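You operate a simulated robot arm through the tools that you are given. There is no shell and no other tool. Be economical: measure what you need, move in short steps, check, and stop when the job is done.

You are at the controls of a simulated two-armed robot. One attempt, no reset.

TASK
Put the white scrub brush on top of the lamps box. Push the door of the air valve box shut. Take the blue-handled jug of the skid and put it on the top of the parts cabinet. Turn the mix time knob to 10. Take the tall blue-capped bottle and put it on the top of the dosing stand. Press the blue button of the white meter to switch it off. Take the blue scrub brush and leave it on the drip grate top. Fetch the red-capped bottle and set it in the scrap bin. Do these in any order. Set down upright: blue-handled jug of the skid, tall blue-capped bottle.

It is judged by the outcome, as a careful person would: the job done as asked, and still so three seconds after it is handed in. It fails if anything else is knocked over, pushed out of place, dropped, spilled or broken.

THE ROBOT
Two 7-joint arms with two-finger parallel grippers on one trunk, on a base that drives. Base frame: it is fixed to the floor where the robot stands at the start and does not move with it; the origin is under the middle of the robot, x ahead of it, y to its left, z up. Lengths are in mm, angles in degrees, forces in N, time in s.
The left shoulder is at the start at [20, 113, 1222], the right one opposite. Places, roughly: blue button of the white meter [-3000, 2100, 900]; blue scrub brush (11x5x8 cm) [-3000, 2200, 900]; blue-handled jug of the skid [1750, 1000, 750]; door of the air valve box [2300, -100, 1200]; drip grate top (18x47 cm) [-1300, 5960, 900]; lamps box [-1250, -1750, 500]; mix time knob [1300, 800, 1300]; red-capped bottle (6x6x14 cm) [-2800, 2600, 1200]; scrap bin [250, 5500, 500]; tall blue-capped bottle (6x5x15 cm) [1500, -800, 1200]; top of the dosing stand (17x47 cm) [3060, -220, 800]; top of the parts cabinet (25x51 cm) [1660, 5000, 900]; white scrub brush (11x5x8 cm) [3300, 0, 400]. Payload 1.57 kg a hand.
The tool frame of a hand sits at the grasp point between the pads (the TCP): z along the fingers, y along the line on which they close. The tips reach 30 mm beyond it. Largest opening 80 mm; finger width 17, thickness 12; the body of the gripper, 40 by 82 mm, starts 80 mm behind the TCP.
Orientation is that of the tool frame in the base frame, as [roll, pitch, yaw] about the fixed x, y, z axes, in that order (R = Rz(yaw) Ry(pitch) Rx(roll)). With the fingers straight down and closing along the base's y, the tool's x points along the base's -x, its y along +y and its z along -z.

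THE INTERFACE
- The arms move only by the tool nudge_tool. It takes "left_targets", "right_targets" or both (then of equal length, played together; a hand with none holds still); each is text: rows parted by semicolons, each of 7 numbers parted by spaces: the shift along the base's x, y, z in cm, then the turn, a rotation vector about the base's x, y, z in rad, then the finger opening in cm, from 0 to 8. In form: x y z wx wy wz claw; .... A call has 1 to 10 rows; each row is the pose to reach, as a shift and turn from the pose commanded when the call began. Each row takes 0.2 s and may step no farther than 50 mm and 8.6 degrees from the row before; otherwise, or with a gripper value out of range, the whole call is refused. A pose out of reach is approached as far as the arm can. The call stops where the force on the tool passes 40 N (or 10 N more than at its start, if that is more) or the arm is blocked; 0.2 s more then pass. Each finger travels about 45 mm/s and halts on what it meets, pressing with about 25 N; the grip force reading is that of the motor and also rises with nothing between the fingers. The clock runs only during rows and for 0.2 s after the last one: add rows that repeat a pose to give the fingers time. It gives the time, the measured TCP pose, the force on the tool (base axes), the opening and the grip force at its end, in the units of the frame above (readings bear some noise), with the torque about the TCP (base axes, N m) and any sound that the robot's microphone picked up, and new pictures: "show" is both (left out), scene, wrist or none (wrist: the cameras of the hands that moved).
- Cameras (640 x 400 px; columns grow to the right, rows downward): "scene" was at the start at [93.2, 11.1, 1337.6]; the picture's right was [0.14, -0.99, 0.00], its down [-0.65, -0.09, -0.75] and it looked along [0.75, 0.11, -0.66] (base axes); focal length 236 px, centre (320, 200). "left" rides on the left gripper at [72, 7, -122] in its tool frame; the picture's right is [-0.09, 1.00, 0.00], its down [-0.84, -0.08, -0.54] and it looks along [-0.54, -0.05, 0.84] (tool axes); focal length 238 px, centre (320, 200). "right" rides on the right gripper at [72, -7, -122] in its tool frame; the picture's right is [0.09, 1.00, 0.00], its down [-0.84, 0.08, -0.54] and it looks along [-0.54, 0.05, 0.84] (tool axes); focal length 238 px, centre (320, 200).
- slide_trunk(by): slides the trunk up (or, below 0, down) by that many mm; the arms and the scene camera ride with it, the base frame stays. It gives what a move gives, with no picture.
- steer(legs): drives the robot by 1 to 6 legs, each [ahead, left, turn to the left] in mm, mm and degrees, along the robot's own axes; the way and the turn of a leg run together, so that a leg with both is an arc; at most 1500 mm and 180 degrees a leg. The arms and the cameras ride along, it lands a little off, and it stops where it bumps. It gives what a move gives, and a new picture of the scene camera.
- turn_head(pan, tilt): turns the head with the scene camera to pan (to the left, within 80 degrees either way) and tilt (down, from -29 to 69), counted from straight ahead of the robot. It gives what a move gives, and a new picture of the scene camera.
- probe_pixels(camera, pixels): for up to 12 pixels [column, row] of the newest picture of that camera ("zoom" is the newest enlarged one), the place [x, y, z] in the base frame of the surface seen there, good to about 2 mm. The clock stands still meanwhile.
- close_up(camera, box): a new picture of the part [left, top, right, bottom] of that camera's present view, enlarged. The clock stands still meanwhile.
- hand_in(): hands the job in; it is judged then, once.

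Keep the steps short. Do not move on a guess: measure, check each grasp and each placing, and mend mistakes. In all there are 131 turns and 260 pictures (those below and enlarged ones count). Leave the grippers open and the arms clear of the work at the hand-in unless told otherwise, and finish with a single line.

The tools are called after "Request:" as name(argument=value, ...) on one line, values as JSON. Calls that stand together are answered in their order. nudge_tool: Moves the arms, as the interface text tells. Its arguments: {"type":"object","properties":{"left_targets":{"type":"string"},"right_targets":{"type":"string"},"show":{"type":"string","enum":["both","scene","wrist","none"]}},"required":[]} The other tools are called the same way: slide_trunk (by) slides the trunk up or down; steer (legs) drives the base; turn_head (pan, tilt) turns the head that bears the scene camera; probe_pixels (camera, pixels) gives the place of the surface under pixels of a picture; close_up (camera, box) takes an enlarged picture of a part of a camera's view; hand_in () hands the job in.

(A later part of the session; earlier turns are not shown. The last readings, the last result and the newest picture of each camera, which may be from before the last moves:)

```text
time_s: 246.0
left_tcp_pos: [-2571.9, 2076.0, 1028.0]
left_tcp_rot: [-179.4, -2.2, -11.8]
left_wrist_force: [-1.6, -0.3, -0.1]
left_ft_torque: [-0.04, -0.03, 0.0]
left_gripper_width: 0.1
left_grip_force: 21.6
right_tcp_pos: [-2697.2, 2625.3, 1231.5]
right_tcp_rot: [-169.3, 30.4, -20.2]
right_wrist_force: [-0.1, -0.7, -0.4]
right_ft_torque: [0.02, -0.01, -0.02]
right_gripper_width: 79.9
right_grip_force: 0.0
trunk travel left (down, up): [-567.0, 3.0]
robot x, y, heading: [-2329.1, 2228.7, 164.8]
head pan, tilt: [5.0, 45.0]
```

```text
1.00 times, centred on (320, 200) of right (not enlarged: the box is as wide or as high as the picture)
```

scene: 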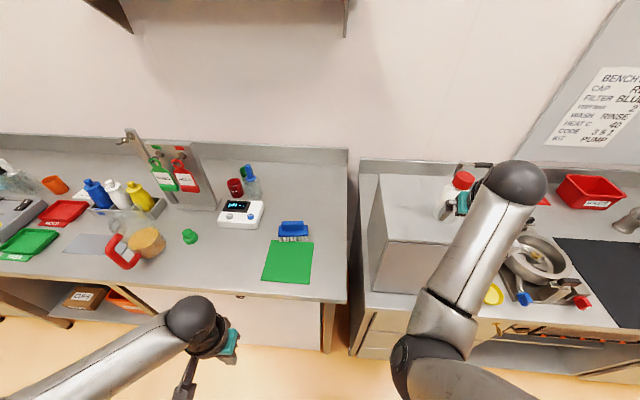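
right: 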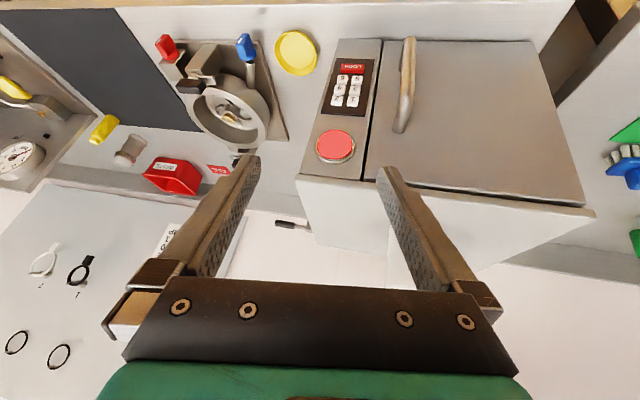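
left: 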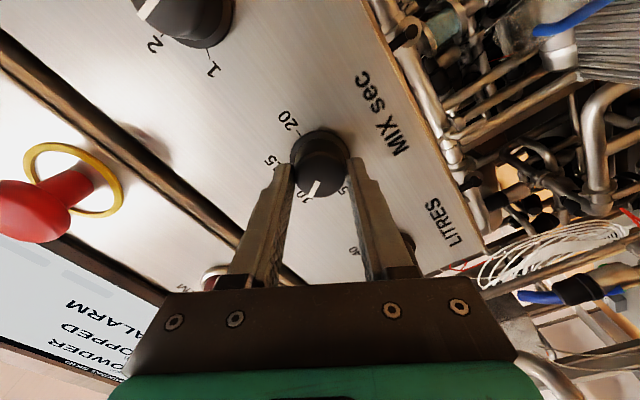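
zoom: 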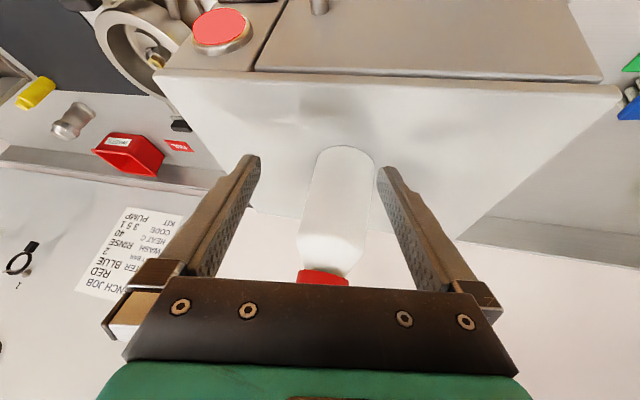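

Bottle is centred between fingers, 68 mm ahead. Advance 60 mm and close.

Request:
steer(legs=[[60, 3, 0]])

Request:
nudge_tool(right_targets="0 0 0 0 0 0 6.5;0 0 0 0 0 0 5;0 0 0 0 0 0 4;0 0 0 0 0 0 4", show="wrist")

```text
time_s: 246.9
left_tcp_pos: [-2630.6, 2091.0, 1026.6]
left_tcp_rot: [-179.5, -2.1, -11.9]
left_wrist_force: [-1.0, -0.3, 0.1]
left_ft_torque: [-0.01, -0.02, 0.0]
left_gripper_width: 0.0
left_grip_force: 21.6
right_tcp_pos: [-2755.6, 2639.2, 1230.8]
right_tcp_rot: [-169.2, 30.4, -20.3]
right_wrist_force: [-0.2, 0.1, 0.0]
right_ft_torque: [0.02, -0.02, -0.03]
right_gripper_width: 80.2
right_grip_force: 0.1
trunk travel left (down, up): [-567.0, 3.0]
robot x, y, heading: [-2386.4, 2245.1, 164.6]
head pan, tilt: [5.0, 45.0]
```

scene: 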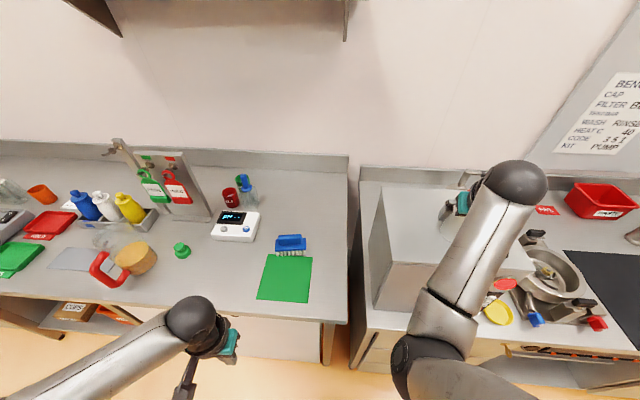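

```text
time_s: 247.9
left_tcp_pos: [-2629.6, 2090.2, 1026.6]
left_tcp_rot: [-179.3, -2.1, -11.8]
left_wrist_force: [0.3, 0.5, -0.1]
left_ft_torque: [-0.01, -0.01, -0.02]
left_gripper_width: 0.0
left_grip_force: 21.3
right_tcp_pos: [-2753.6, 2637.7, 1232.3]
right_tcp_rot: [-169.4, 30.4, -20.2]
right_wrist_force: [0.3, -0.3, 2.1]
right_ft_torque: [-0.07, 0.04, 0.0]
right_gripper_width: 53.1
right_grip_force: 25.2
trunk travel left (down, up): [-567.0, 3.0]
robot x, y, heading: [-2386.0, 2243.5, 164.5]
head pan, tilt: [5.0, 45.0]
```

right: 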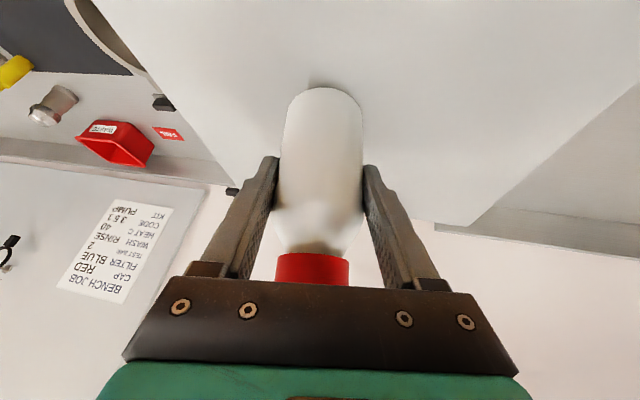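

Gripped (53 mm). Lift a little with trunk (3 mm) and arm (2 cm).

Request:
slide_trunk(by=3)

Request:
nudge_tool(right_targets="0 0 0.7 0 0 0 4;0 0 1.4 0 0 0 4;0 0 2 0 0 0 4", show="scene")

```text
time_s: 248.5
left_tcp_pos: [-2628.5, 2089.9, 1030.3]
left_tcp_rot: [-179.4, -2.1, -11.8]
left_wrist_force: [-0.3, 0.4, 0.4]
left_ft_torque: [0.04, 0.01, 0.02]
left_gripper_width: 0.1
left_grip_force: 21.4
right_tcp_pos: [-2752.7, 2638.5, 1233.7]
right_tcp_rot: [-169.3, 30.4, -20.3]
right_wrist_force: [0.4, -0.7, -0.9]
right_ft_torque: [0.0, -0.02, -0.01]
right_gripper_width: 53.1
right_grip_force: 25.5
trunk travel left (down, up): [-570.0, 0.0]
robot x, y, heading: [-2388.2, 2243.2, 164.7]
head pan, tilt: [5.0, 45.0]
```

```text
time_s: 249.3
left_tcp_pos: [-2628.7, 2089.4, 1029.7]
left_tcp_rot: [-179.4, -2.1, -11.8]
left_wrist_force: [-0.2, -0.2, -0.6]
left_ft_torque: [-0.01, 0.02, 0.0]
left_gripper_width: 0.0
left_grip_force: 21.1
right_tcp_pos: [-2753.2, 2639.6, 1254.1]
right_tcp_rot: [-169.3, 30.5, -20.2]
right_wrist_force: [0.1, 0.8, 0.0]
right_ft_torque: [0.0, 0.01, -0.04]
right_gripper_width: 53.0
right_grip_force: 24.6
trunk travel left (down, up): [-570.0, 0.0]
robot x, y, heading: [-2384.7, 2244.5, 164.4]
head pan, tilt: [5.0, 45.0]
```

scene: 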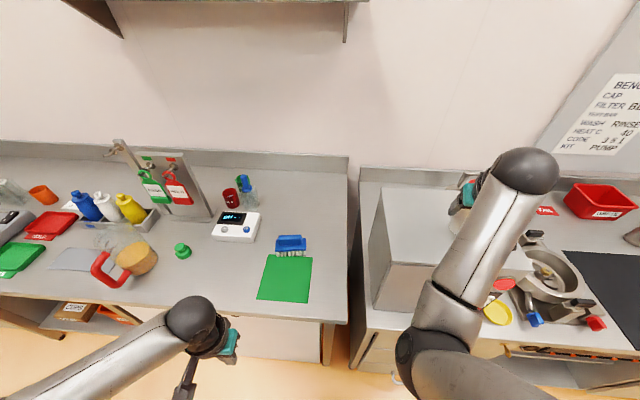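

Bottle lifted. Move left 120 and ahead 60 for the button (bottle stays 20 mm over the oven top).

Request:
steer(legs=[[60, 120, 0]])

Request:
close_up(camera="scene", box=[200, 180, 360, 280])

Request:
probe_pixels(camera="zoom", pixels=[[293, 180], [230, 190], [250, 160], [300, 200], [400, 200], [470, 200], [440, 215], [400, 230], [480, 235], [440, 245], [405, 215], [475, 215]])

```text
time_s: 250.6
left_tcp_pos: [-2719.0, 1986.8, 1030.6]
left_tcp_rot: [-179.3, -2.2, -12.0]
left_wrist_force: [-0.6, 0.0, 1.0]
left_ft_torque: [-0.01, -0.02, 0.01]
left_gripper_width: 0.0
left_grip_force: 21.6
right_tcp_pos: [-2844.7, 2536.8, 1253.7]
right_tcp_rot: [-169.2, 30.5, -20.4]
right_wrist_force: [-0.5, 0.3, -0.6]
right_ft_torque: [0.0, -0.02, -0.02]
right_gripper_width: 52.9
right_grip_force: 24.7
trunk travel left (down, up): [-570.0, 0.0]
robot x, y, heading: [-2481.3, 2141.3, 164.6]
head pan, tilt: [5.0, 45.0]
```

scene: 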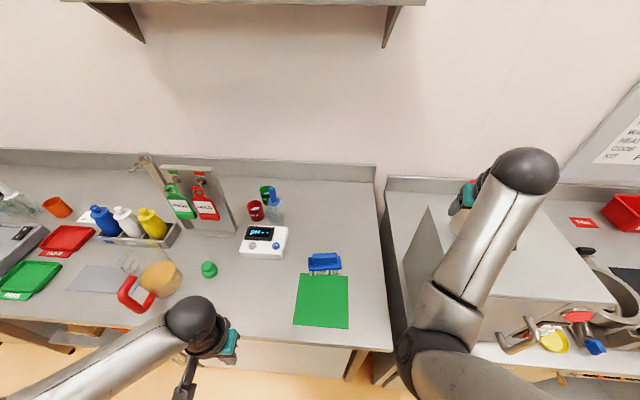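

```text
4.00 times, centred on (280, 230) of scene
```

zoom: 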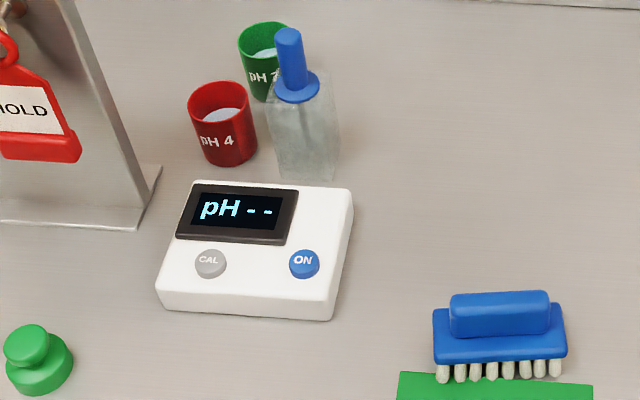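

```text
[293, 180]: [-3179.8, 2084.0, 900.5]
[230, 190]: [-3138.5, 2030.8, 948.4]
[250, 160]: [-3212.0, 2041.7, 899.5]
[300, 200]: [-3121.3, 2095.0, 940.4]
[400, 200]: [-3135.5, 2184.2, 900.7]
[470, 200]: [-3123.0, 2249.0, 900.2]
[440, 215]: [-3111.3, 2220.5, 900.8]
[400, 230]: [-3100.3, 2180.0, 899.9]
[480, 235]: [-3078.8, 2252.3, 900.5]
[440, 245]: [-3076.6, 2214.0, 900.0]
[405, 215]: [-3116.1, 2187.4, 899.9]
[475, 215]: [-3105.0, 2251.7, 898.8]
```

Request:
probe_pixels(camera="zoom", pixels=[[304, 264], [292, 262], [315, 266], [275, 270], [455, 300], [545, 297], [500, 297], [440, 318], [560, 312], [440, 350], [560, 345], [500, 352]])

```text
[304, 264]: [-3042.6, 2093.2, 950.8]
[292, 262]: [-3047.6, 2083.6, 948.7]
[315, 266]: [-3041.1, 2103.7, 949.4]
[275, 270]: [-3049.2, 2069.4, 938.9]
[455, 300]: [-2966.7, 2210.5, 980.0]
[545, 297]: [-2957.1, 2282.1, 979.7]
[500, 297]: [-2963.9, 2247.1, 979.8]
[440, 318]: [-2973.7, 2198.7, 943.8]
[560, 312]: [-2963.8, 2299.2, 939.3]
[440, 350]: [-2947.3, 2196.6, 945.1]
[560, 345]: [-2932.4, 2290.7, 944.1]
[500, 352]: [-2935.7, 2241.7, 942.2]
```

Button top (−3044,2094,951). Move the closed left fingers above it.

Request:
nudge_tool(left_targets="-3 1 3 0 0 0 0;-7.5 2.5 4 0 0 0 0;-12 4 4 0 0 0 0;-16.7 5.5 4 0 0 0 0;-21.4 7 4 0 0 0 0;-26 8.5 4 0 0 0 0;-30.5 10 4 0 0 0 0;-32.5 10.7 2 0 0 0 0;-32.5 10.7 -2 0 0 0 0;-32.5 10.7 -2 0 0 0 0", show="wrist")

```text
time_s: 252.8
left_tcp_pos: [-3018.7, 2087.6, 1039.2]
left_tcp_rot: [-179.4, -2.2, -12.0]
left_wrist_force: [-0.1, -0.2, -0.6]
left_ft_torque: [0.03, 0.01, 0.02]
left_gripper_width: 0.3
left_grip_force: 21.8
left hand out of reach, approached as far as the arm can: row 8, 9, 10
right_tcp_pos: [-2843.6, 2537.3, 1254.1]
right_tcp_rot: [-169.4, 30.5, -20.4]
right_wrist_force: [-0.5, 0.5, -1.2]
right_ft_torque: [0.05, 0.0, 0.01]
right_gripper_width: 52.9
right_grip_force: 24.9
trunk travel left (down, up): [-570.0, 0.0]
robot x, y, heading: [-2476.7, 2141.0, 164.5]
head pan, tilt: [5.0, 45.0]
```

left: 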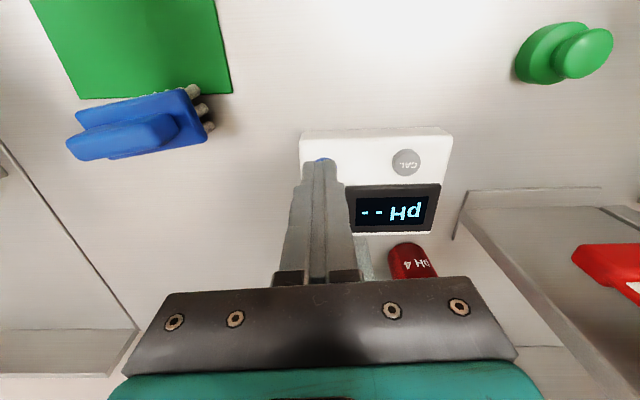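

Left arm can't reach lower at this trunk height. Raise the right hand 7 cm, then lower the trunk.

Request:
nudge_tool(right_targets="0 0 1.5 0 0 0 4;0 0 3 0 0 0 4;0 0 4.5 0 0 0 4;0 0 6 0 0 0 4;0 0 7.5 0 0 0 4;0 0 7.5 0 0 0 4", show="none")

```text
time_s: 254.2
left_tcp_pos: [-3018.6, 2087.7, 1038.8]
left_tcp_rot: [-179.4, -2.0, -12.1]
left_wrist_force: [0.4, -0.4, -0.4]
left_ft_torque: [0.0, 0.0, -0.03]
left_gripper_width: 0.1
left_grip_force: 21.3
right_tcp_pos: [-2842.4, 2535.8, 1329.9]
right_tcp_rot: [-169.3, 30.4, -20.4]
right_wrist_force: [0.4, 0.1, -0.6]
right_ft_torque: [0.03, -0.02, -0.05]
right_gripper_width: 53.0
right_grip_force: 25.2
trunk travel left (down, up): [-570.0, 0.0]
robot x, y, heading: [-2480.0, 2141.1, 164.5]
head pan, tilt: [5.0, 45.0]
```

Request:
slide_trunk(by=-45)

Request:
nudge_tool(left_targets="-1.3 0.4 0.6 0 0 0 0;-2.6 0.65 1.2 0 0 0 0;-2.6 0.65 1.2 0 0 0 0", show="wrist")

```text
time_s: 255.1
left_tcp_pos: [-3019.7, 2086.9, 993.9]
left_tcp_rot: [-179.4, -2.1, -12.0]
left_wrist_force: [-0.1, 0.6, 0.3]
left_ft_torque: [0.02, 0.0, -0.02]
left_gripper_width: 0.0
left_grip_force: 21.4
right_tcp_pos: [-2842.3, 2536.8, 1283.4]
right_tcp_rot: [-169.4, 30.6, -20.4]
right_wrist_force: [-0.9, -0.2, -0.7]
right_ft_torque: [0.02, 0.03, 0.0]
right_gripper_width: 52.9
right_grip_force: 24.3
trunk travel left (down, up): [-525.0, 45.0]
robot x, y, heading: [-2478.0, 2141.1, 164.6]
head pan, tilt: [5.0, 45.0]
```

```text
time_s: 255.9
left_tcp_pos: [-3027.6, 2089.5, 1013.8]
left_tcp_rot: [-179.4, -2.1, -11.9]
left_wrist_force: [-0.7, 0.1, 0.1]
left_ft_torque: [0.0, 0.03, 0.01]
left_gripper_width: 0.0
left_grip_force: 21.8
left hand out of reach, approached as far as the arm can: row 1, 2, 3
right_tcp_pos: [-2842.2, 2535.9, 1285.0]
right_tcp_rot: [-169.3, 30.5, -20.4]
right_wrist_force: [0.0, 0.4, -1.2]
right_ft_torque: [0.02, 0.03, 0.01]
right_gripper_width: 52.7
right_grip_force: 24.2
trunk travel left (down, up): [-525.0, 45.0]
robot x, y, heading: [-2477.0, 2141.0, 164.4]
head pan, tilt: [5.0, 45.0]
```

left: 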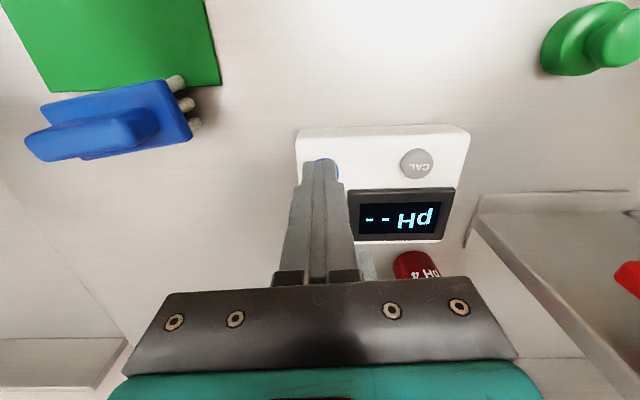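

Arm is at full stretch; drive 17 mm ahead and lower with the trunk.

Request:
steer(legs=[[17, 0, 0]])

Request:
slide_trunk(by=-25)

Request:
close_up(camera="left", box=[240, 100, 480, 250])

```text
time_s: 256.6
left_tcp_pos: [-3044.1, 2095.6, 1013.4]
left_tcp_rot: [-179.4, -2.2, -12.0]
left_wrist_force: [0.0, 0.4, 0.5]
left_ft_torque: [-0.03, -0.04, 0.0]
left_gripper_width: 0.0
left_grip_force: 21.5
right_tcp_pos: [-2858.7, 2539.4, 1282.9]
right_tcp_rot: [-169.3, 30.5, -20.4]
right_wrist_force: [0.1, 0.7, -0.3]
right_ft_torque: [0.02, -0.01, -0.05]
right_gripper_width: 52.8
right_grip_force: 24.5
trunk travel left (down, up): [-525.0, 45.0]
robot x, y, heading: [-2494.2, 2144.0, 164.6]
head pan, tilt: [5.0, 45.0]
```

scene: 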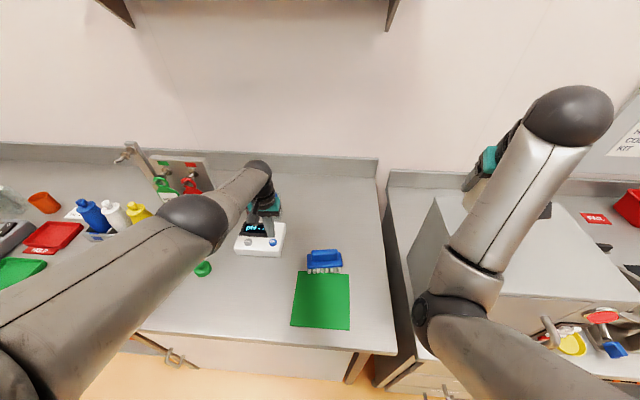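

```text
time_s: 257.4
left_tcp_pos: [-3043.4, 2096.0, 988.1]
left_tcp_rot: [-179.3, -2.1, -12.0]
left_wrist_force: [0.9, 0.0, 0.8]
left_ft_torque: [0.02, 0.01, -0.02]
left_gripper_width: 0.1
left_grip_force: 21.2
right_tcp_pos: [-2857.0, 2541.0, 1258.5]
right_tcp_rot: [-169.3, 30.6, -20.5]
right_wrist_force: [0.2, -0.6, -1.4]
right_ft_torque: [0.0, -0.03, -0.02]
right_gripper_width: 52.8
right_grip_force: 25.1
trunk travel left (down, up): [-500.0, 70.0]
robot x, y, heading: [-2493.1, 2144.6, 164.1]
head pan, tilt: [5.0, 45.0]
```

```text
2.67 times, centred on (360, 175) of left
```

zoom: 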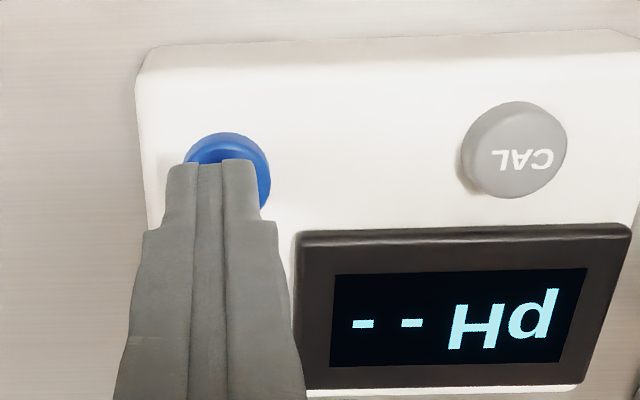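

Fingertips are over the blue button. Press down with the trunk in small steps.

Request:
slide_trunk(by=-7)

Request:
slide_trunk(by=-3)

Request:
close_up(camera="left", box=[240, 100, 480, 250])

```text
time_s: 257.9
left_tcp_pos: [-3041.9, 2096.1, 982.2]
left_tcp_rot: [-179.4, -2.0, -12.1]
left_wrist_force: [0.9, -0.4, 0.1]
left_ft_torque: [-0.03, 0.02, -0.01]
left_gripper_width: 0.0
left_grip_force: 20.7
right_tcp_pos: [-2858.4, 2541.3, 1251.5]
right_tcp_rot: [-169.3, 30.4, -20.4]
right_wrist_force: [0.4, -0.9, -0.1]
right_ft_torque: [-0.02, 0.01, 0.0]
right_gripper_width: 53.0
right_grip_force: 25.1
trunk travel left (down, up): [-493.0, 77.0]
robot x, y, heading: [-2493.4, 2148.2, 164.6]
head pan, tilt: [5.0, 45.0]
```

```text
time_s: 258.4
left_tcp_pos: [-3042.6, 2095.7, 978.3]
left_tcp_rot: [-179.4, -2.0, -12.0]
left_wrist_force: [0.4, 0.0, 0.2]
left_ft_torque: [0.02, 0.03, -0.07]
left_gripper_width: 0.1
left_grip_force: 21.3
right_tcp_pos: [-2858.9, 2539.0, 1250.1]
right_tcp_rot: [-169.4, 30.5, -20.4]
right_wrist_force: [0.3, -0.3, -0.4]
right_ft_torque: [-0.01, -0.02, 0.04]
right_gripper_width: 53.1
right_grip_force: 24.9
trunk travel left (down, up): [-490.0, 80.0]
robot x, y, heading: [-2495.1, 2144.1, 164.7]
head pan, tilt: [5.0, 45.0]
```

```text
2.67 times, centred on (360, 175) of left
```

zoom: 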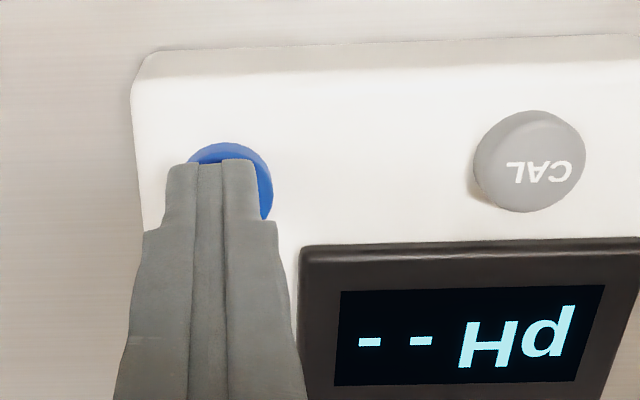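

Request:
slide_trunk(by=-3)

Request:
slide_trunk(by=-3)

Request:
close_up(camera="left", box=[240, 100, 480, 250])

```text
time_s: 258.9
left_tcp_pos: [-3042.9, 2094.8, 976.1]
left_tcp_rot: [-179.4, -2.1, -12.1]
left_wrist_force: [0.2, -0.7, 3.5]
left_ft_torque: [0.0, -0.02, -0.02]
left_gripper_width: 0.0
left_grip_force: 21.2
right_tcp_pos: [-2857.3, 2540.3, 1246.7]
right_tcp_rot: [-169.3, 30.5, -20.5]
right_wrist_force: [-0.8, 0.0, 0.2]
right_ft_torque: [-0.04, -0.03, -0.02]
right_gripper_width: 52.7
right_grip_force: 25.6
trunk travel left (down, up): [-487.0, 83.0]
robot x, y, heading: [-2495.9, 2146.7, 164.1]
head pan, tilt: [5.0, 45.0]
heard: click
```

```text
time_s: 259.5
left_tcp_pos: [-3042.7, 2096.1, 974.7]
left_tcp_rot: [-179.5, -2.0, -12.0]
left_wrist_force: [2.5, -0.9, 12.7]
left_ft_torque: [-0.05, 0.01, 0.0]
left_gripper_width: 0.1
left_grip_force: 20.9
right_tcp_pos: [-2858.1, 2540.0, 1243.3]
right_tcp_rot: [-169.3, 30.5, -20.4]
right_wrist_force: [-0.2, -0.1, -0.3]
right_ft_torque: [0.02, -0.02, -0.01]
right_gripper_width: 52.8
right_grip_force: 25.1
trunk travel left (down, up): [-484.0, 86.0]
robot x, y, heading: [-2493.4, 2144.0, 164.5]
head pan, tilt: [5.0, 45.0]
```

```text
2.67 times, centred on (360, 175) of left
```

zoom: 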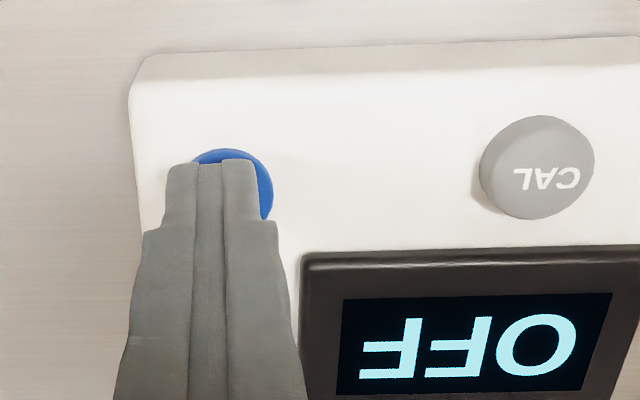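

Click heard, display shows OFF. Raise the trunk, back off a bit and shift right for the blue brush.

Request:
slide_trunk(by=86)

Request:
steer(legs=[[-110, -90, 0]])

Request:
nudge_tool(left_targets="1 -0.3 1 0 0 -0.145 2;2 -0.6 1 0 0 -0.29 4;2 -0.6 1 0 0 -0.435 6;2 -0.6 1 0 0 -0.58 7;2 -0.6 1 0 0 -0.725 7;2 -0.6 1 0 0 -0.87 7;2 -0.6 1 0 0 -1.015 7;2 -0.6 1 0 0 -1.16 7;2 -0.6 1 0 0 -1.305 7;2 -0.6 1 0 0 -1.45 7", show="both")

```text
time_s: 260.7
left_tcp_pos: [-3042.9, 2095.2, 1059.9]
left_tcp_rot: [-179.5, -2.1, -12.0]
left_wrist_force: [0.7, -0.1, -0.4]
left_ft_torque: [-0.01, -0.03, -0.02]
left_gripper_width: 0.0
left_grip_force: 21.1
right_tcp_pos: [-2858.3, 2540.3, 1328.6]
right_tcp_rot: [-169.3, 30.5, -20.3]
right_wrist_force: [-0.5, -0.4, -0.1]
right_ft_torque: [0.01, -0.02, -0.02]
right_gripper_width: 52.7
right_grip_force: 24.8
trunk travel left (down, up): [-570.0, 0.0]
robot x, y, heading: [-2494.6, 2149.5, 164.5]
head pan, tilt: [5.0, 45.0]
```

```text
time_s: 262.0
left_tcp_pos: [-2911.4, 2153.3, 1059.5]
left_tcp_rot: [-179.4, -2.1, -12.0]
left_wrist_force: [0.5, 0.8, 0.0]
left_ft_torque: [0.02, 0.01, 0.03]
left_gripper_width: 0.0
left_grip_force: 21.3
right_tcp_pos: [-2725.9, 2597.9, 1329.9]
right_tcp_rot: [-169.3, 30.5, -20.5]
right_wrist_force: [0.2, 0.0, -0.5]
right_ft_torque: [-0.01, 0.02, -0.03]
right_gripper_width: 52.7
right_grip_force: 25.0
trunk travel left (down, up): [-570.0, 0.0]
robot x, y, heading: [-2361.9, 2204.1, 164.0]
head pan, tilt: [5.0, 45.0]
```

scene: 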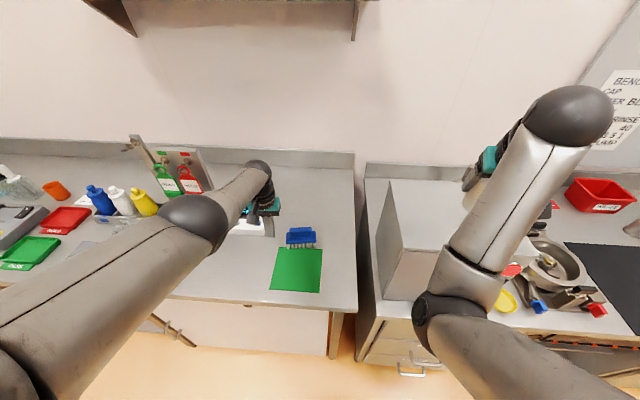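

```text
time_s: 264.2
left_tcp_pos: [-2893.2, 2147.3, 1068.1]
left_tcp_rot: [-179.4, -2.1, -95.3]
left_wrist_force: [-0.3, -0.3, -0.2]
left_ft_torque: [0.02, 0.0, -0.03]
left_gripper_width: 70.2
left_grip_force: 0.0
right_tcp_pos: [-2725.3, 2597.1, 1329.2]
right_tcp_rot: [-169.3, 30.5, -20.7]
right_wrist_force: [-0.1, -0.6, -1.0]
right_ft_torque: [0.03, 0.0, -0.01]
right_gripper_width: 52.5
right_grip_force: 25.0
trunk travel left (down, up): [-570.0, 0.0]
robot x, y, heading: [-2365.8, 2200.6, 163.9]
head pan, tilt: [5.0, 45.0]
```

scene: 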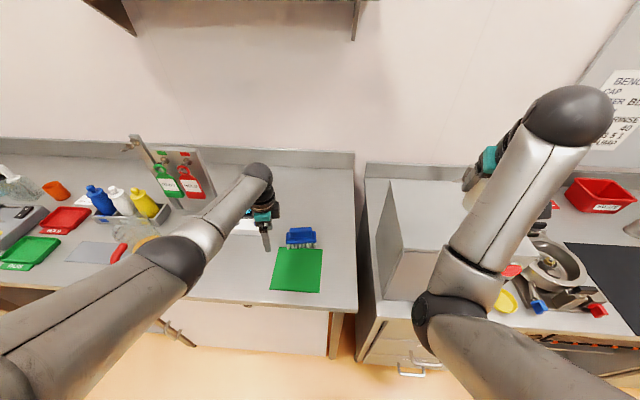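
left: 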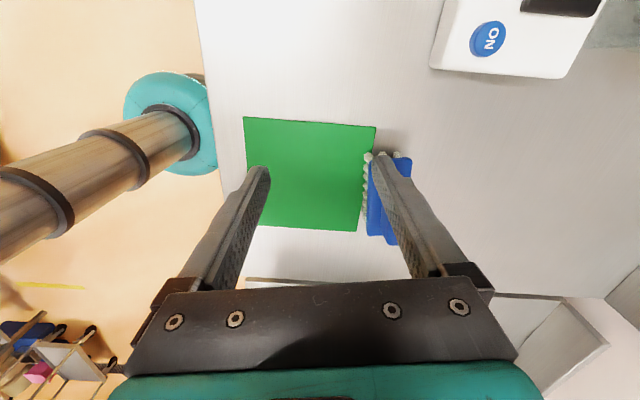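

Yaw turned well (−95°). Probe the brush from the wrist camera.

Request:
probe_pixels(camera="left", pixels=[[376, 175], [372, 225], [383, 190], [390, 240], [405, 165], [402, 220], [384, 215]])

Request:
probe_pixels(camera="scene", pixels=[[292, 230], [300, 229], [310, 229], [288, 242], [314, 240], [300, 242], [301, 236]])

```text
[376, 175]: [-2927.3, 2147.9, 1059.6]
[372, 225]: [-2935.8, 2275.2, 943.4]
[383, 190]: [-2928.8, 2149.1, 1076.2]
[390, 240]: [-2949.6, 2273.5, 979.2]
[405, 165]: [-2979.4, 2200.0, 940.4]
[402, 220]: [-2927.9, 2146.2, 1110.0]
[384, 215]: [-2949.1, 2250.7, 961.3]
```

```text
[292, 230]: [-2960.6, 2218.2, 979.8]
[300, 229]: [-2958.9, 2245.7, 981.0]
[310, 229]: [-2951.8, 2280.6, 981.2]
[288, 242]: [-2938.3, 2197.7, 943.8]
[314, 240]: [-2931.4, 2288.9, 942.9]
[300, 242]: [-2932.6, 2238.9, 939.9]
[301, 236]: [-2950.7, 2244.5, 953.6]
```

Plate centre ≈ (−2954,2245), z 943; handle to 981. Drive 75 mm ahead, align above it.

Request:
steer(legs=[[75, 0, 0]])

Request:
nudge_tool(left_targets="0.5 3.5 0 0 0 -0.025 7;1.1 7.4 0 0 0 -0.05 7.5;1.1 7.4 0 0 0 -0.05 7.5", show="wrist")

```text
time_s: 265.3
left_tcp_pos: [-2964.1, 2166.5, 1067.6]
left_tcp_rot: [-179.3, -2.1, -95.2]
left_wrist_force: [-0.2, -0.3, -0.5]
left_ft_torque: [-0.01, -0.04, 0.01]
left_gripper_width: 69.9
left_grip_force: 0.0
right_tcp_pos: [-2799.5, 2618.0, 1328.9]
right_tcp_rot: [-169.3, 30.5, -20.7]
right_wrist_force: [0.0, 0.3, -0.7]
right_ft_torque: [0.01, -0.05, -0.04]
right_gripper_width: 52.7
right_grip_force: 25.3
trunk travel left (down, up): [-570.0, 0.0]
robot x, y, heading: [-2435.6, 2219.0, 164.6]
head pan, tilt: [5.0, 45.0]
```

scene: 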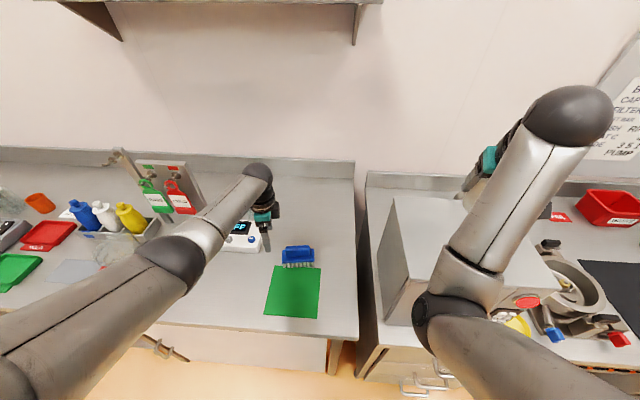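

```text
time_s: 266.1
left_tcp_pos: [-2954.5, 2241.2, 1070.6]
left_tcp_rot: [-179.4, -2.1, -98.0]
left_wrist_force: [-0.3, -1.6, -0.2]
left_ft_torque: [0.02, 0.01, 0.02]
left_gripper_width: 74.9
left_grip_force: 0.0
right_tcp_pos: [-2797.3, 2617.4, 1329.1]
right_tcp_rot: [-169.1, 30.5, -20.5]
right_wrist_force: [0.0, 0.1, -0.2]
right_ft_torque: [0.01, 0.03, 0.0]
right_gripper_width: 53.0
right_grip_force: 24.9
trunk travel left (down, up): [-570.0, 0.0]
robot x, y, heading: [-2436.6, 2221.3, 164.5]
head pan, tilt: [5.0, 45.0]
```

left: 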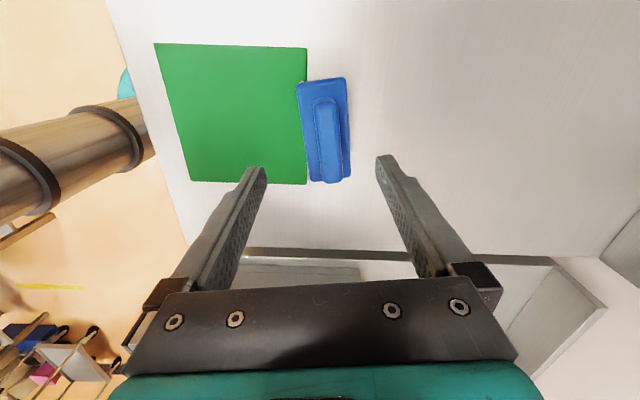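

Aligned (brush at column 325). Lower the trunk 80 mm.

Request:
slide_trunk(by=-80)

Request:
nudge_tool(left_targets="0 0.3 -1.5 0 0 0 7.5;0 0.3 -3 0 0 0 7.5;0 0.3 -3 0 0 0 7.5", show="wrist")

```text
time_s: 267.2
left_tcp_pos: [-2954.6, 2242.3, 989.8]
left_tcp_rot: [-179.4, -2.1, -98.0]
left_wrist_force: [-0.4, -0.7, 0.0]
left_ft_torque: [-0.03, 0.0, -0.01]
left_gripper_width: 75.2
left_grip_force: 0.0
right_tcp_pos: [-2797.5, 2617.5, 1249.9]
right_tcp_rot: [-169.3, 30.5, -20.6]
right_wrist_force: [-0.2, 0.0, -1.5]
right_ft_torque: [-0.01, -0.01, 0.04]
right_gripper_width: 52.7
right_grip_force: 24.8
trunk travel left (down, up): [-490.0, 80.0]
robot x, y, heading: [-2436.6, 2220.7, 164.3]
head pan, tilt: [5.0, 45.0]
```

```text
time_s: 268.0
left_tcp_pos: [-2952.7, 2244.5, 961.7]
left_tcp_rot: [-179.5, -2.1, -98.0]
left_wrist_force: [0.7, -0.3, 0.1]
left_ft_torque: [-0.03, -0.01, 0.02]
left_gripper_width: 75.2
left_grip_force: 0.1
right_tcp_pos: [-2798.5, 2617.1, 1249.1]
right_tcp_rot: [-169.3, 30.5, -20.7]
right_wrist_force: [-0.2, -0.4, 0.0]
right_ft_torque: [0.01, -0.04, 0.01]
right_gripper_width: 52.6
right_grip_force: 24.9
trunk travel left (down, up): [-490.0, 80.0]
robot x, y, heading: [-2430.8, 2223.6, 164.2]
head pan, tilt: [5.0, 45.0]
```

left: 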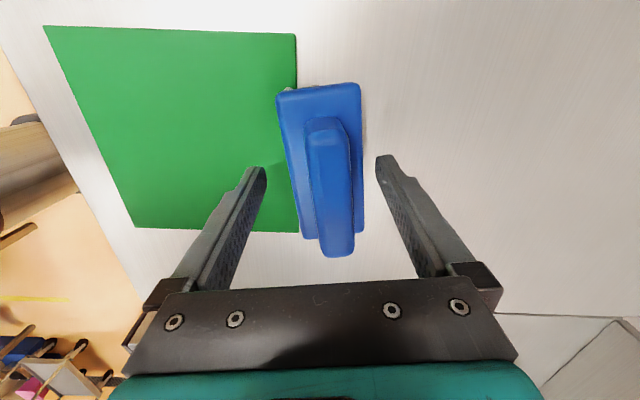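

Brush between the fingers. Lower 8 mm more and close.

Request:
nudge_tool(left_targets="0 0 -0.8 0 0 0 7.5;0 0 -0.8 0 0 0 5.5;0 0 -0.8 0 0 0 4;0 0 -0.8 0 0 0 3.5;0 0 -0.8 0 0 0 3.5", show="none")

Request:
nudge_tool(left_targets="0 0 2 0 0 0 3.5;0 0 4 0 0 0 3.5;0 0 6 0 0 0 3.5", show="wrist")

```text
time_s: 269.2
left_tcp_pos: [-2951.4, 2243.2, 955.4]
left_tcp_rot: [-179.4, -2.1, -97.9]
left_wrist_force: [-2.3, -0.1, 2.8]
left_ft_torque: [0.04, 0.08, 0.08]
left_gripper_width: 49.4
left_grip_force: 25.0
left hand out of reach, approached as far as the arm can: row 1, 2, 3, 4, 5
right_tcp_pos: [-2797.8, 2616.8, 1248.1]
right_tcp_rot: [-169.3, 30.5, -20.6]
right_wrist_force: [-0.3, -0.1, -0.2]
right_ft_torque: [0.02, 0.01, -0.01]
right_gripper_width: 52.5
right_grip_force: 25.3
trunk travel left (down, up): [-490.0, 80.0]
robot x, y, heading: [-2435.9, 2223.6, 164.3]
head pan, tilt: [5.0, 45.0]
```

```text
time_s: 270.0
left_tcp_pos: [-2951.9, 2243.3, 1012.9]
left_tcp_rot: [-179.3, -2.2, -98.0]
left_wrist_force: [0.1, -0.4, -0.9]
left_ft_torque: [-0.02, 0.02, 0.01]
left_gripper_width: 49.5
left_grip_force: 25.4
right_tcp_pos: [-2797.6, 2617.3, 1249.0]
right_tcp_rot: [-169.3, 30.5, -20.7]
right_wrist_force: [-0.7, 0.7, -1.0]
right_ft_torque: [0.01, 0.01, 0.05]
right_gripper_width: 52.5
right_grip_force: 24.8
trunk travel left (down, up): [-490.0, 80.0]
robot x, y, heading: [-2434.1, 2223.4, 164.1]
head pan, tilt: [5.0, 45.0]
```

left: 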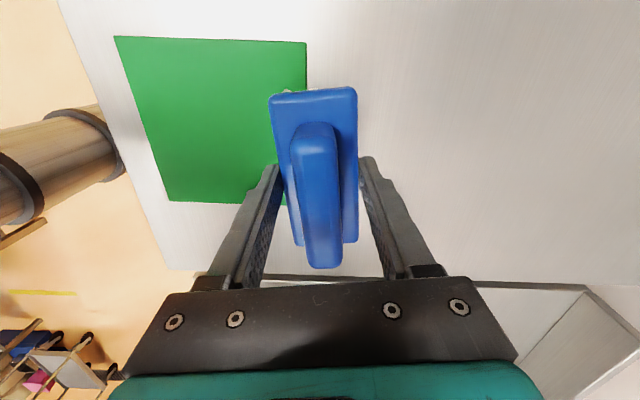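

Blue brush held (49.5 mm). Raise, back off, turn to heading 75° and start toward the drip grate.

Request:
slide_trunk(by=80)

Request:
turn_head(pan=0, tilt=22)

Request:
steer(legs=[[-400, 0, 0], [0, 0, -89.3], [1085, 60, 0]])

```text
time_s: 271.2
left_tcp_pos: [-2950.7, 2243.9, 1092.9]
left_tcp_rot: [-179.3, -2.2, -98.0]
left_wrist_force: [0.3, -0.3, -2.4]
left_ft_torque: [0.0, 0.03, 0.01]
left_gripper_width: 49.6
left_grip_force: 24.8
right_tcp_pos: [-2798.4, 2616.1, 1328.4]
right_tcp_rot: [-169.3, 30.5, -20.6]
right_wrist_force: [-0.7, 1.1, -0.5]
right_ft_torque: [-0.01, 0.02, 0.02]
right_gripper_width: 52.5
right_grip_force: 25.4
trunk travel left (down, up): [-570.0, 0.0]
robot x, y, heading: [-2431.3, 2219.7, 164.4]
head pan, tilt: [5.0, 45.0]
```

```text
time_s: 272.1
left_tcp_pos: [-2951.1, 2243.3, 1093.4]
left_tcp_rot: [-179.3, -2.3, -98.0]
left_wrist_force: [0.4, -0.1, -1.4]
left_ft_torque: [0.02, 0.0, 0.04]
left_gripper_width: 49.5
left_grip_force: 24.9
right_tcp_pos: [-2797.6, 2617.5, 1330.0]
right_tcp_rot: [-169.4, 30.4, -20.5]
right_wrist_force: [-0.8, 0.1, -0.1]
right_ft_torque: [0.0, 0.0, -0.01]
right_gripper_width: 52.8
right_grip_force: 24.5
trunk travel left (down, up): [-570.0, 0.0]
robot x, y, heading: [-2435.2, 2218.5, 164.4]
head pan, tilt: [0.0, 22.0]
```

scene: 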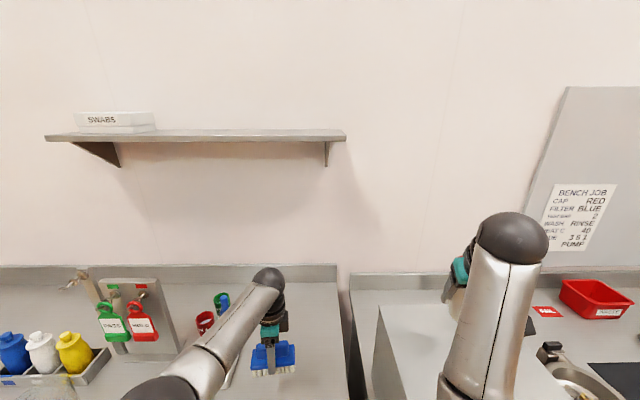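

```text
time_s: 283.5
left_tcp_pos: [-1824.4, 3681.2, 1094.7]
left_tcp_rot: [-179.2, -2.3, 173.4]
left_wrist_force: [0.0, 0.2, -1.4]
left_ft_torque: [-0.02, 0.01, 0.0]
left_gripper_width: 49.3
left_grip_force: 24.7
right_tcp_pos: [-1446.1, 3537.2, 1328.8]
right_tcp_rot: [-169.3, 30.5, -109.3]
right_wrist_force: [-0.4, -0.4, -0.8]
right_ft_torque: [0.01, 0.0, -0.01]
right_gripper_width: 52.8
right_grip_force: 25.0
trunk travel left (down, up): [-570.0, 0.0]
robot x, y, heading: [-1834.4, 3165.3, 75.6]
head pan, tilt: [0.0, 22.0]
```

scene: 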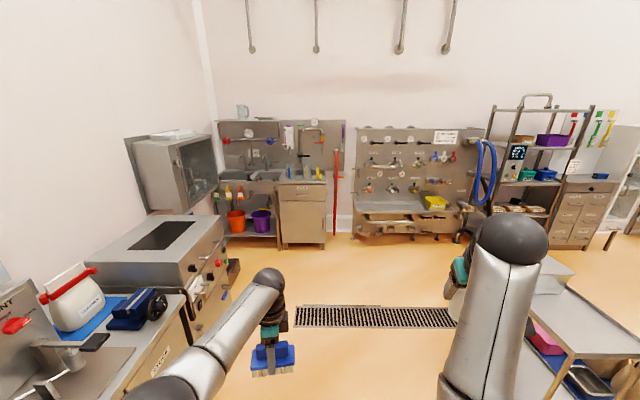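

Enlarge the far wall: drip grate near (305,180), and scrap bin near (435,203).

Request:
close_up(camera="scene", box=[200, 110, 360, 250])

Request:
probe_pixels(camera="scene", pixels=[[300, 182], [284, 183], [318, 184], [305, 178], [245, 185], [303, 215], [435, 203], [428, 207], [440, 198], [400, 225], [600, 185], [570, 240]])

Request:
close_up(camera="scene", box=[345, 120, 640, 260])

```text
2.86 times, centred on (280, 180) of scene
```

zoom: 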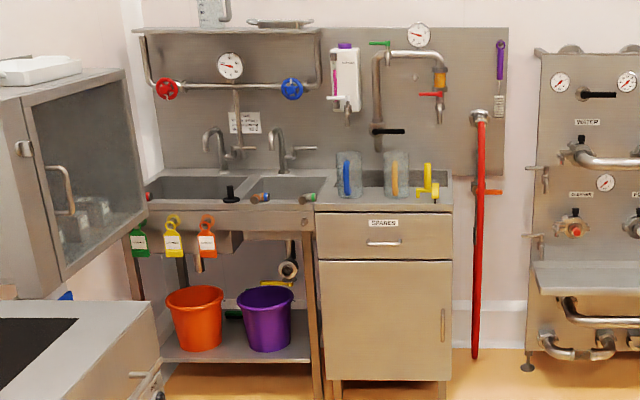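

```text
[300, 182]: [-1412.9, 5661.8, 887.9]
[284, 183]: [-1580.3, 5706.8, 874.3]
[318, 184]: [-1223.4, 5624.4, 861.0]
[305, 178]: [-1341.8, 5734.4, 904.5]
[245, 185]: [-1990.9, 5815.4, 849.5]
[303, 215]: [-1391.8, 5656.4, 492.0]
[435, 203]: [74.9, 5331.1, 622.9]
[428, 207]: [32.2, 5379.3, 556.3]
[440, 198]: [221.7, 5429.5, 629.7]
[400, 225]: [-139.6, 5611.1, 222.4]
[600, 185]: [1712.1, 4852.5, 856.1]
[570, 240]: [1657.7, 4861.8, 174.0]
```

```text
2.17 times, centred on (492, 190) of scene
```

zoom: 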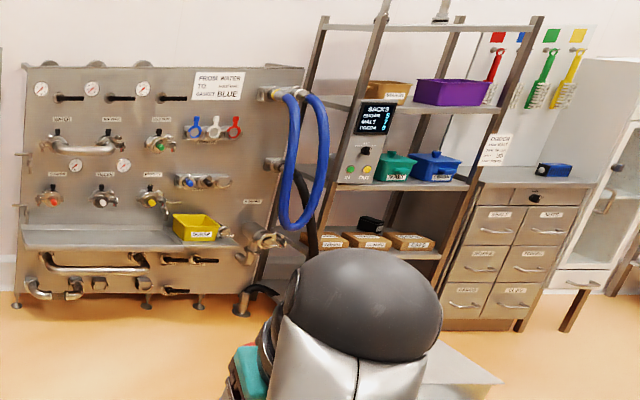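

Spares cabinet with the drip-grate top is ahead; the yellow tub at ≈(140,5390) is likely the scrap bin. Drive up to the grate.

Request:
steer(legs=[[1036, 50, 0], [1000, 50, 0]])

Request:
turn_head(pan=5, tilt=42)

Request:
close_up(camera="scene", box=[200, 80, 440, 260])

```text
time_s: 293.6
left_tcp_pos: [-1421.9, 5668.4, 1094.1]
left_tcp_rot: [-179.3, -2.1, 173.2]
left_wrist_force: [-0.6, -0.4, -1.5]
left_ft_torque: [-0.02, -0.04, -0.02]
left_gripper_width: 49.5
left_grip_force: 25.5
right_tcp_pos: [-1044.9, 5522.1, 1329.6]
right_tcp_rot: [-169.3, 30.5, -109.5]
right_wrist_force: [-0.2, 0.5, -0.3]
right_ft_torque: [-0.02, 0.01, -0.02]
right_gripper_width: 52.6
right_grip_force: 25.1
trunk travel left (down, up): [-570.0, 0.0]
robot x, y, heading: [-1437.1, 5150.1, 75.6]
head pan, tilt: [0.0, 22.0]
```

scene: 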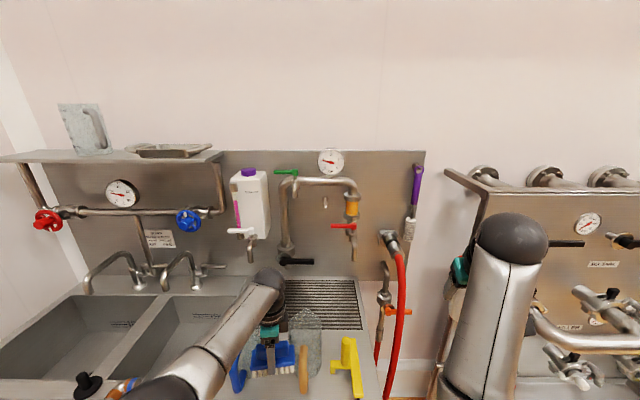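

```text
time_s: 294.4
left_tcp_pos: [-1422.4, 5668.6, 1094.0]
left_tcp_rot: [-179.3, -2.1, 173.1]
left_wrist_force: [-0.1, 1.7, -1.5]
left_ft_torque: [0.02, 0.0, -0.02]
left_gripper_width: 49.6
left_grip_force: 25.4
right_tcp_pos: [-1045.5, 5522.3, 1328.5]
right_tcp_rot: [-169.4, 30.5, -109.4]
right_wrist_force: [0.6, 0.7, -1.1]
right_ft_torque: [-0.03, 0.0, 0.01]
right_gripper_width: 52.6
right_grip_force: 24.4
trunk travel left (down, up): [-570.0, 0.0]
robot x, y, heading: [-1434.0, 5150.4, 75.4]
head pan, tilt: [5.0, 42.0]
```

scene: 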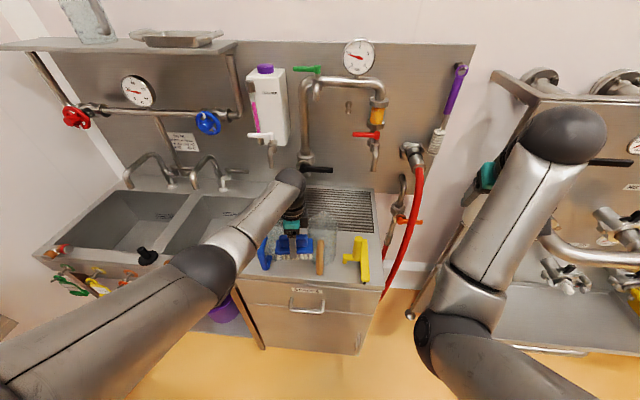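

```text
2.22 times, centred on (320, 170) of scene
```

zoom: 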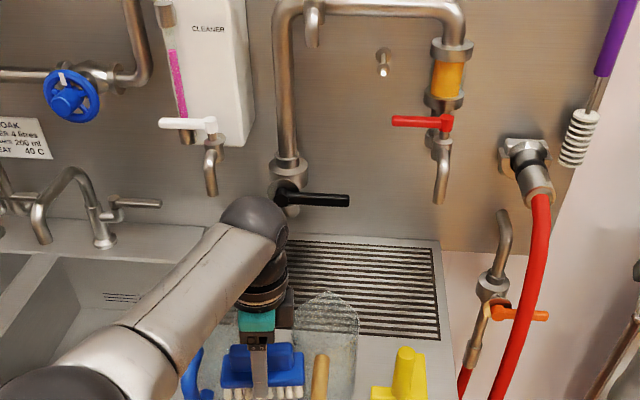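

The grate is behind the jugs. Probe it, the taps over it and the jugs.

Request:
probe_pixels(camera="zoom", pixels=[[380, 280], [432, 252], [300, 250], [437, 335], [370, 330], [440, 200], [350, 200], [330, 300], [320, 370], [405, 355], [400, 300], [300, 245]])

```text
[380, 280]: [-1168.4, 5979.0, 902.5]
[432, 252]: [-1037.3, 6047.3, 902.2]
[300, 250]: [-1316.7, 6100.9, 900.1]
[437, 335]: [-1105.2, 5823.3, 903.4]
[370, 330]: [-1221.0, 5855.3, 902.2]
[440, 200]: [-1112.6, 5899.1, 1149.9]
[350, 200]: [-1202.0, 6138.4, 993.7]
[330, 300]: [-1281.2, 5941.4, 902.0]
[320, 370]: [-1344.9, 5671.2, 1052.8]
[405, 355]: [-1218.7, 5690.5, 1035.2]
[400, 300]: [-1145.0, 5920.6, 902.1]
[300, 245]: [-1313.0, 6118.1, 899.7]
```

Grate z≈902, free spot ≈(−1275,5930). Raise the left hand to clear the jugs (tops ≈1053) and probe what is near the right hand's path.

Request:
nudge_tool(left_targets="0 0 2 0 0 0 3.5;0 0 4 0 0 0 3.5;0 0 6 0 0 0 3.5;0 0 7 0 0 0 3.5", show="none")

Request:
probe_pixels(camera="scene", pixels=[[490, 85], [500, 110], [410, 150], [455, 90], [480, 180], [470, 215], [540, 85], [600, 220], [525, 290], [400, 185]])

```text
time_s: 295.4
left_tcp_pos: [-1421.4, 5668.4, 1163.2]
left_tcp_rot: [-179.4, -2.1, 173.1]
left_wrist_force: [0.1, 0.1, -1.7]
left_ft_torque: [0.01, 0.0, 0.0]
left_gripper_width: 49.5
left_grip_force: 25.4
right_tcp_pos: [-1044.2, 5522.9, 1328.7]
right_tcp_rot: [-169.2, 30.5, -109.4]
right_wrist_force: [-0.2, 0.8, -1.0]
right_ft_torque: [-0.03, 0.01, 0.01]
right_gripper_width: 52.6
right_grip_force: 25.8
trunk travel left (down, up): [-570.0, 0.0]
robot x, y, heading: [-1433.3, 5150.8, 75.6]
head pan, tilt: [5.0, 42.0]
```

```text
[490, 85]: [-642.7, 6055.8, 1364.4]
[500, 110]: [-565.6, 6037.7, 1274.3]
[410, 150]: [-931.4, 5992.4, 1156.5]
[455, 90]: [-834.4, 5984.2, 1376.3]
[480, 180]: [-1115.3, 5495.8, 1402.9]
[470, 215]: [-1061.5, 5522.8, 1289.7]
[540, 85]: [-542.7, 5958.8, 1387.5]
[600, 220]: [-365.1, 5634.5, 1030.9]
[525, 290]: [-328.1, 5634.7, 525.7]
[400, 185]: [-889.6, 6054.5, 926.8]
```

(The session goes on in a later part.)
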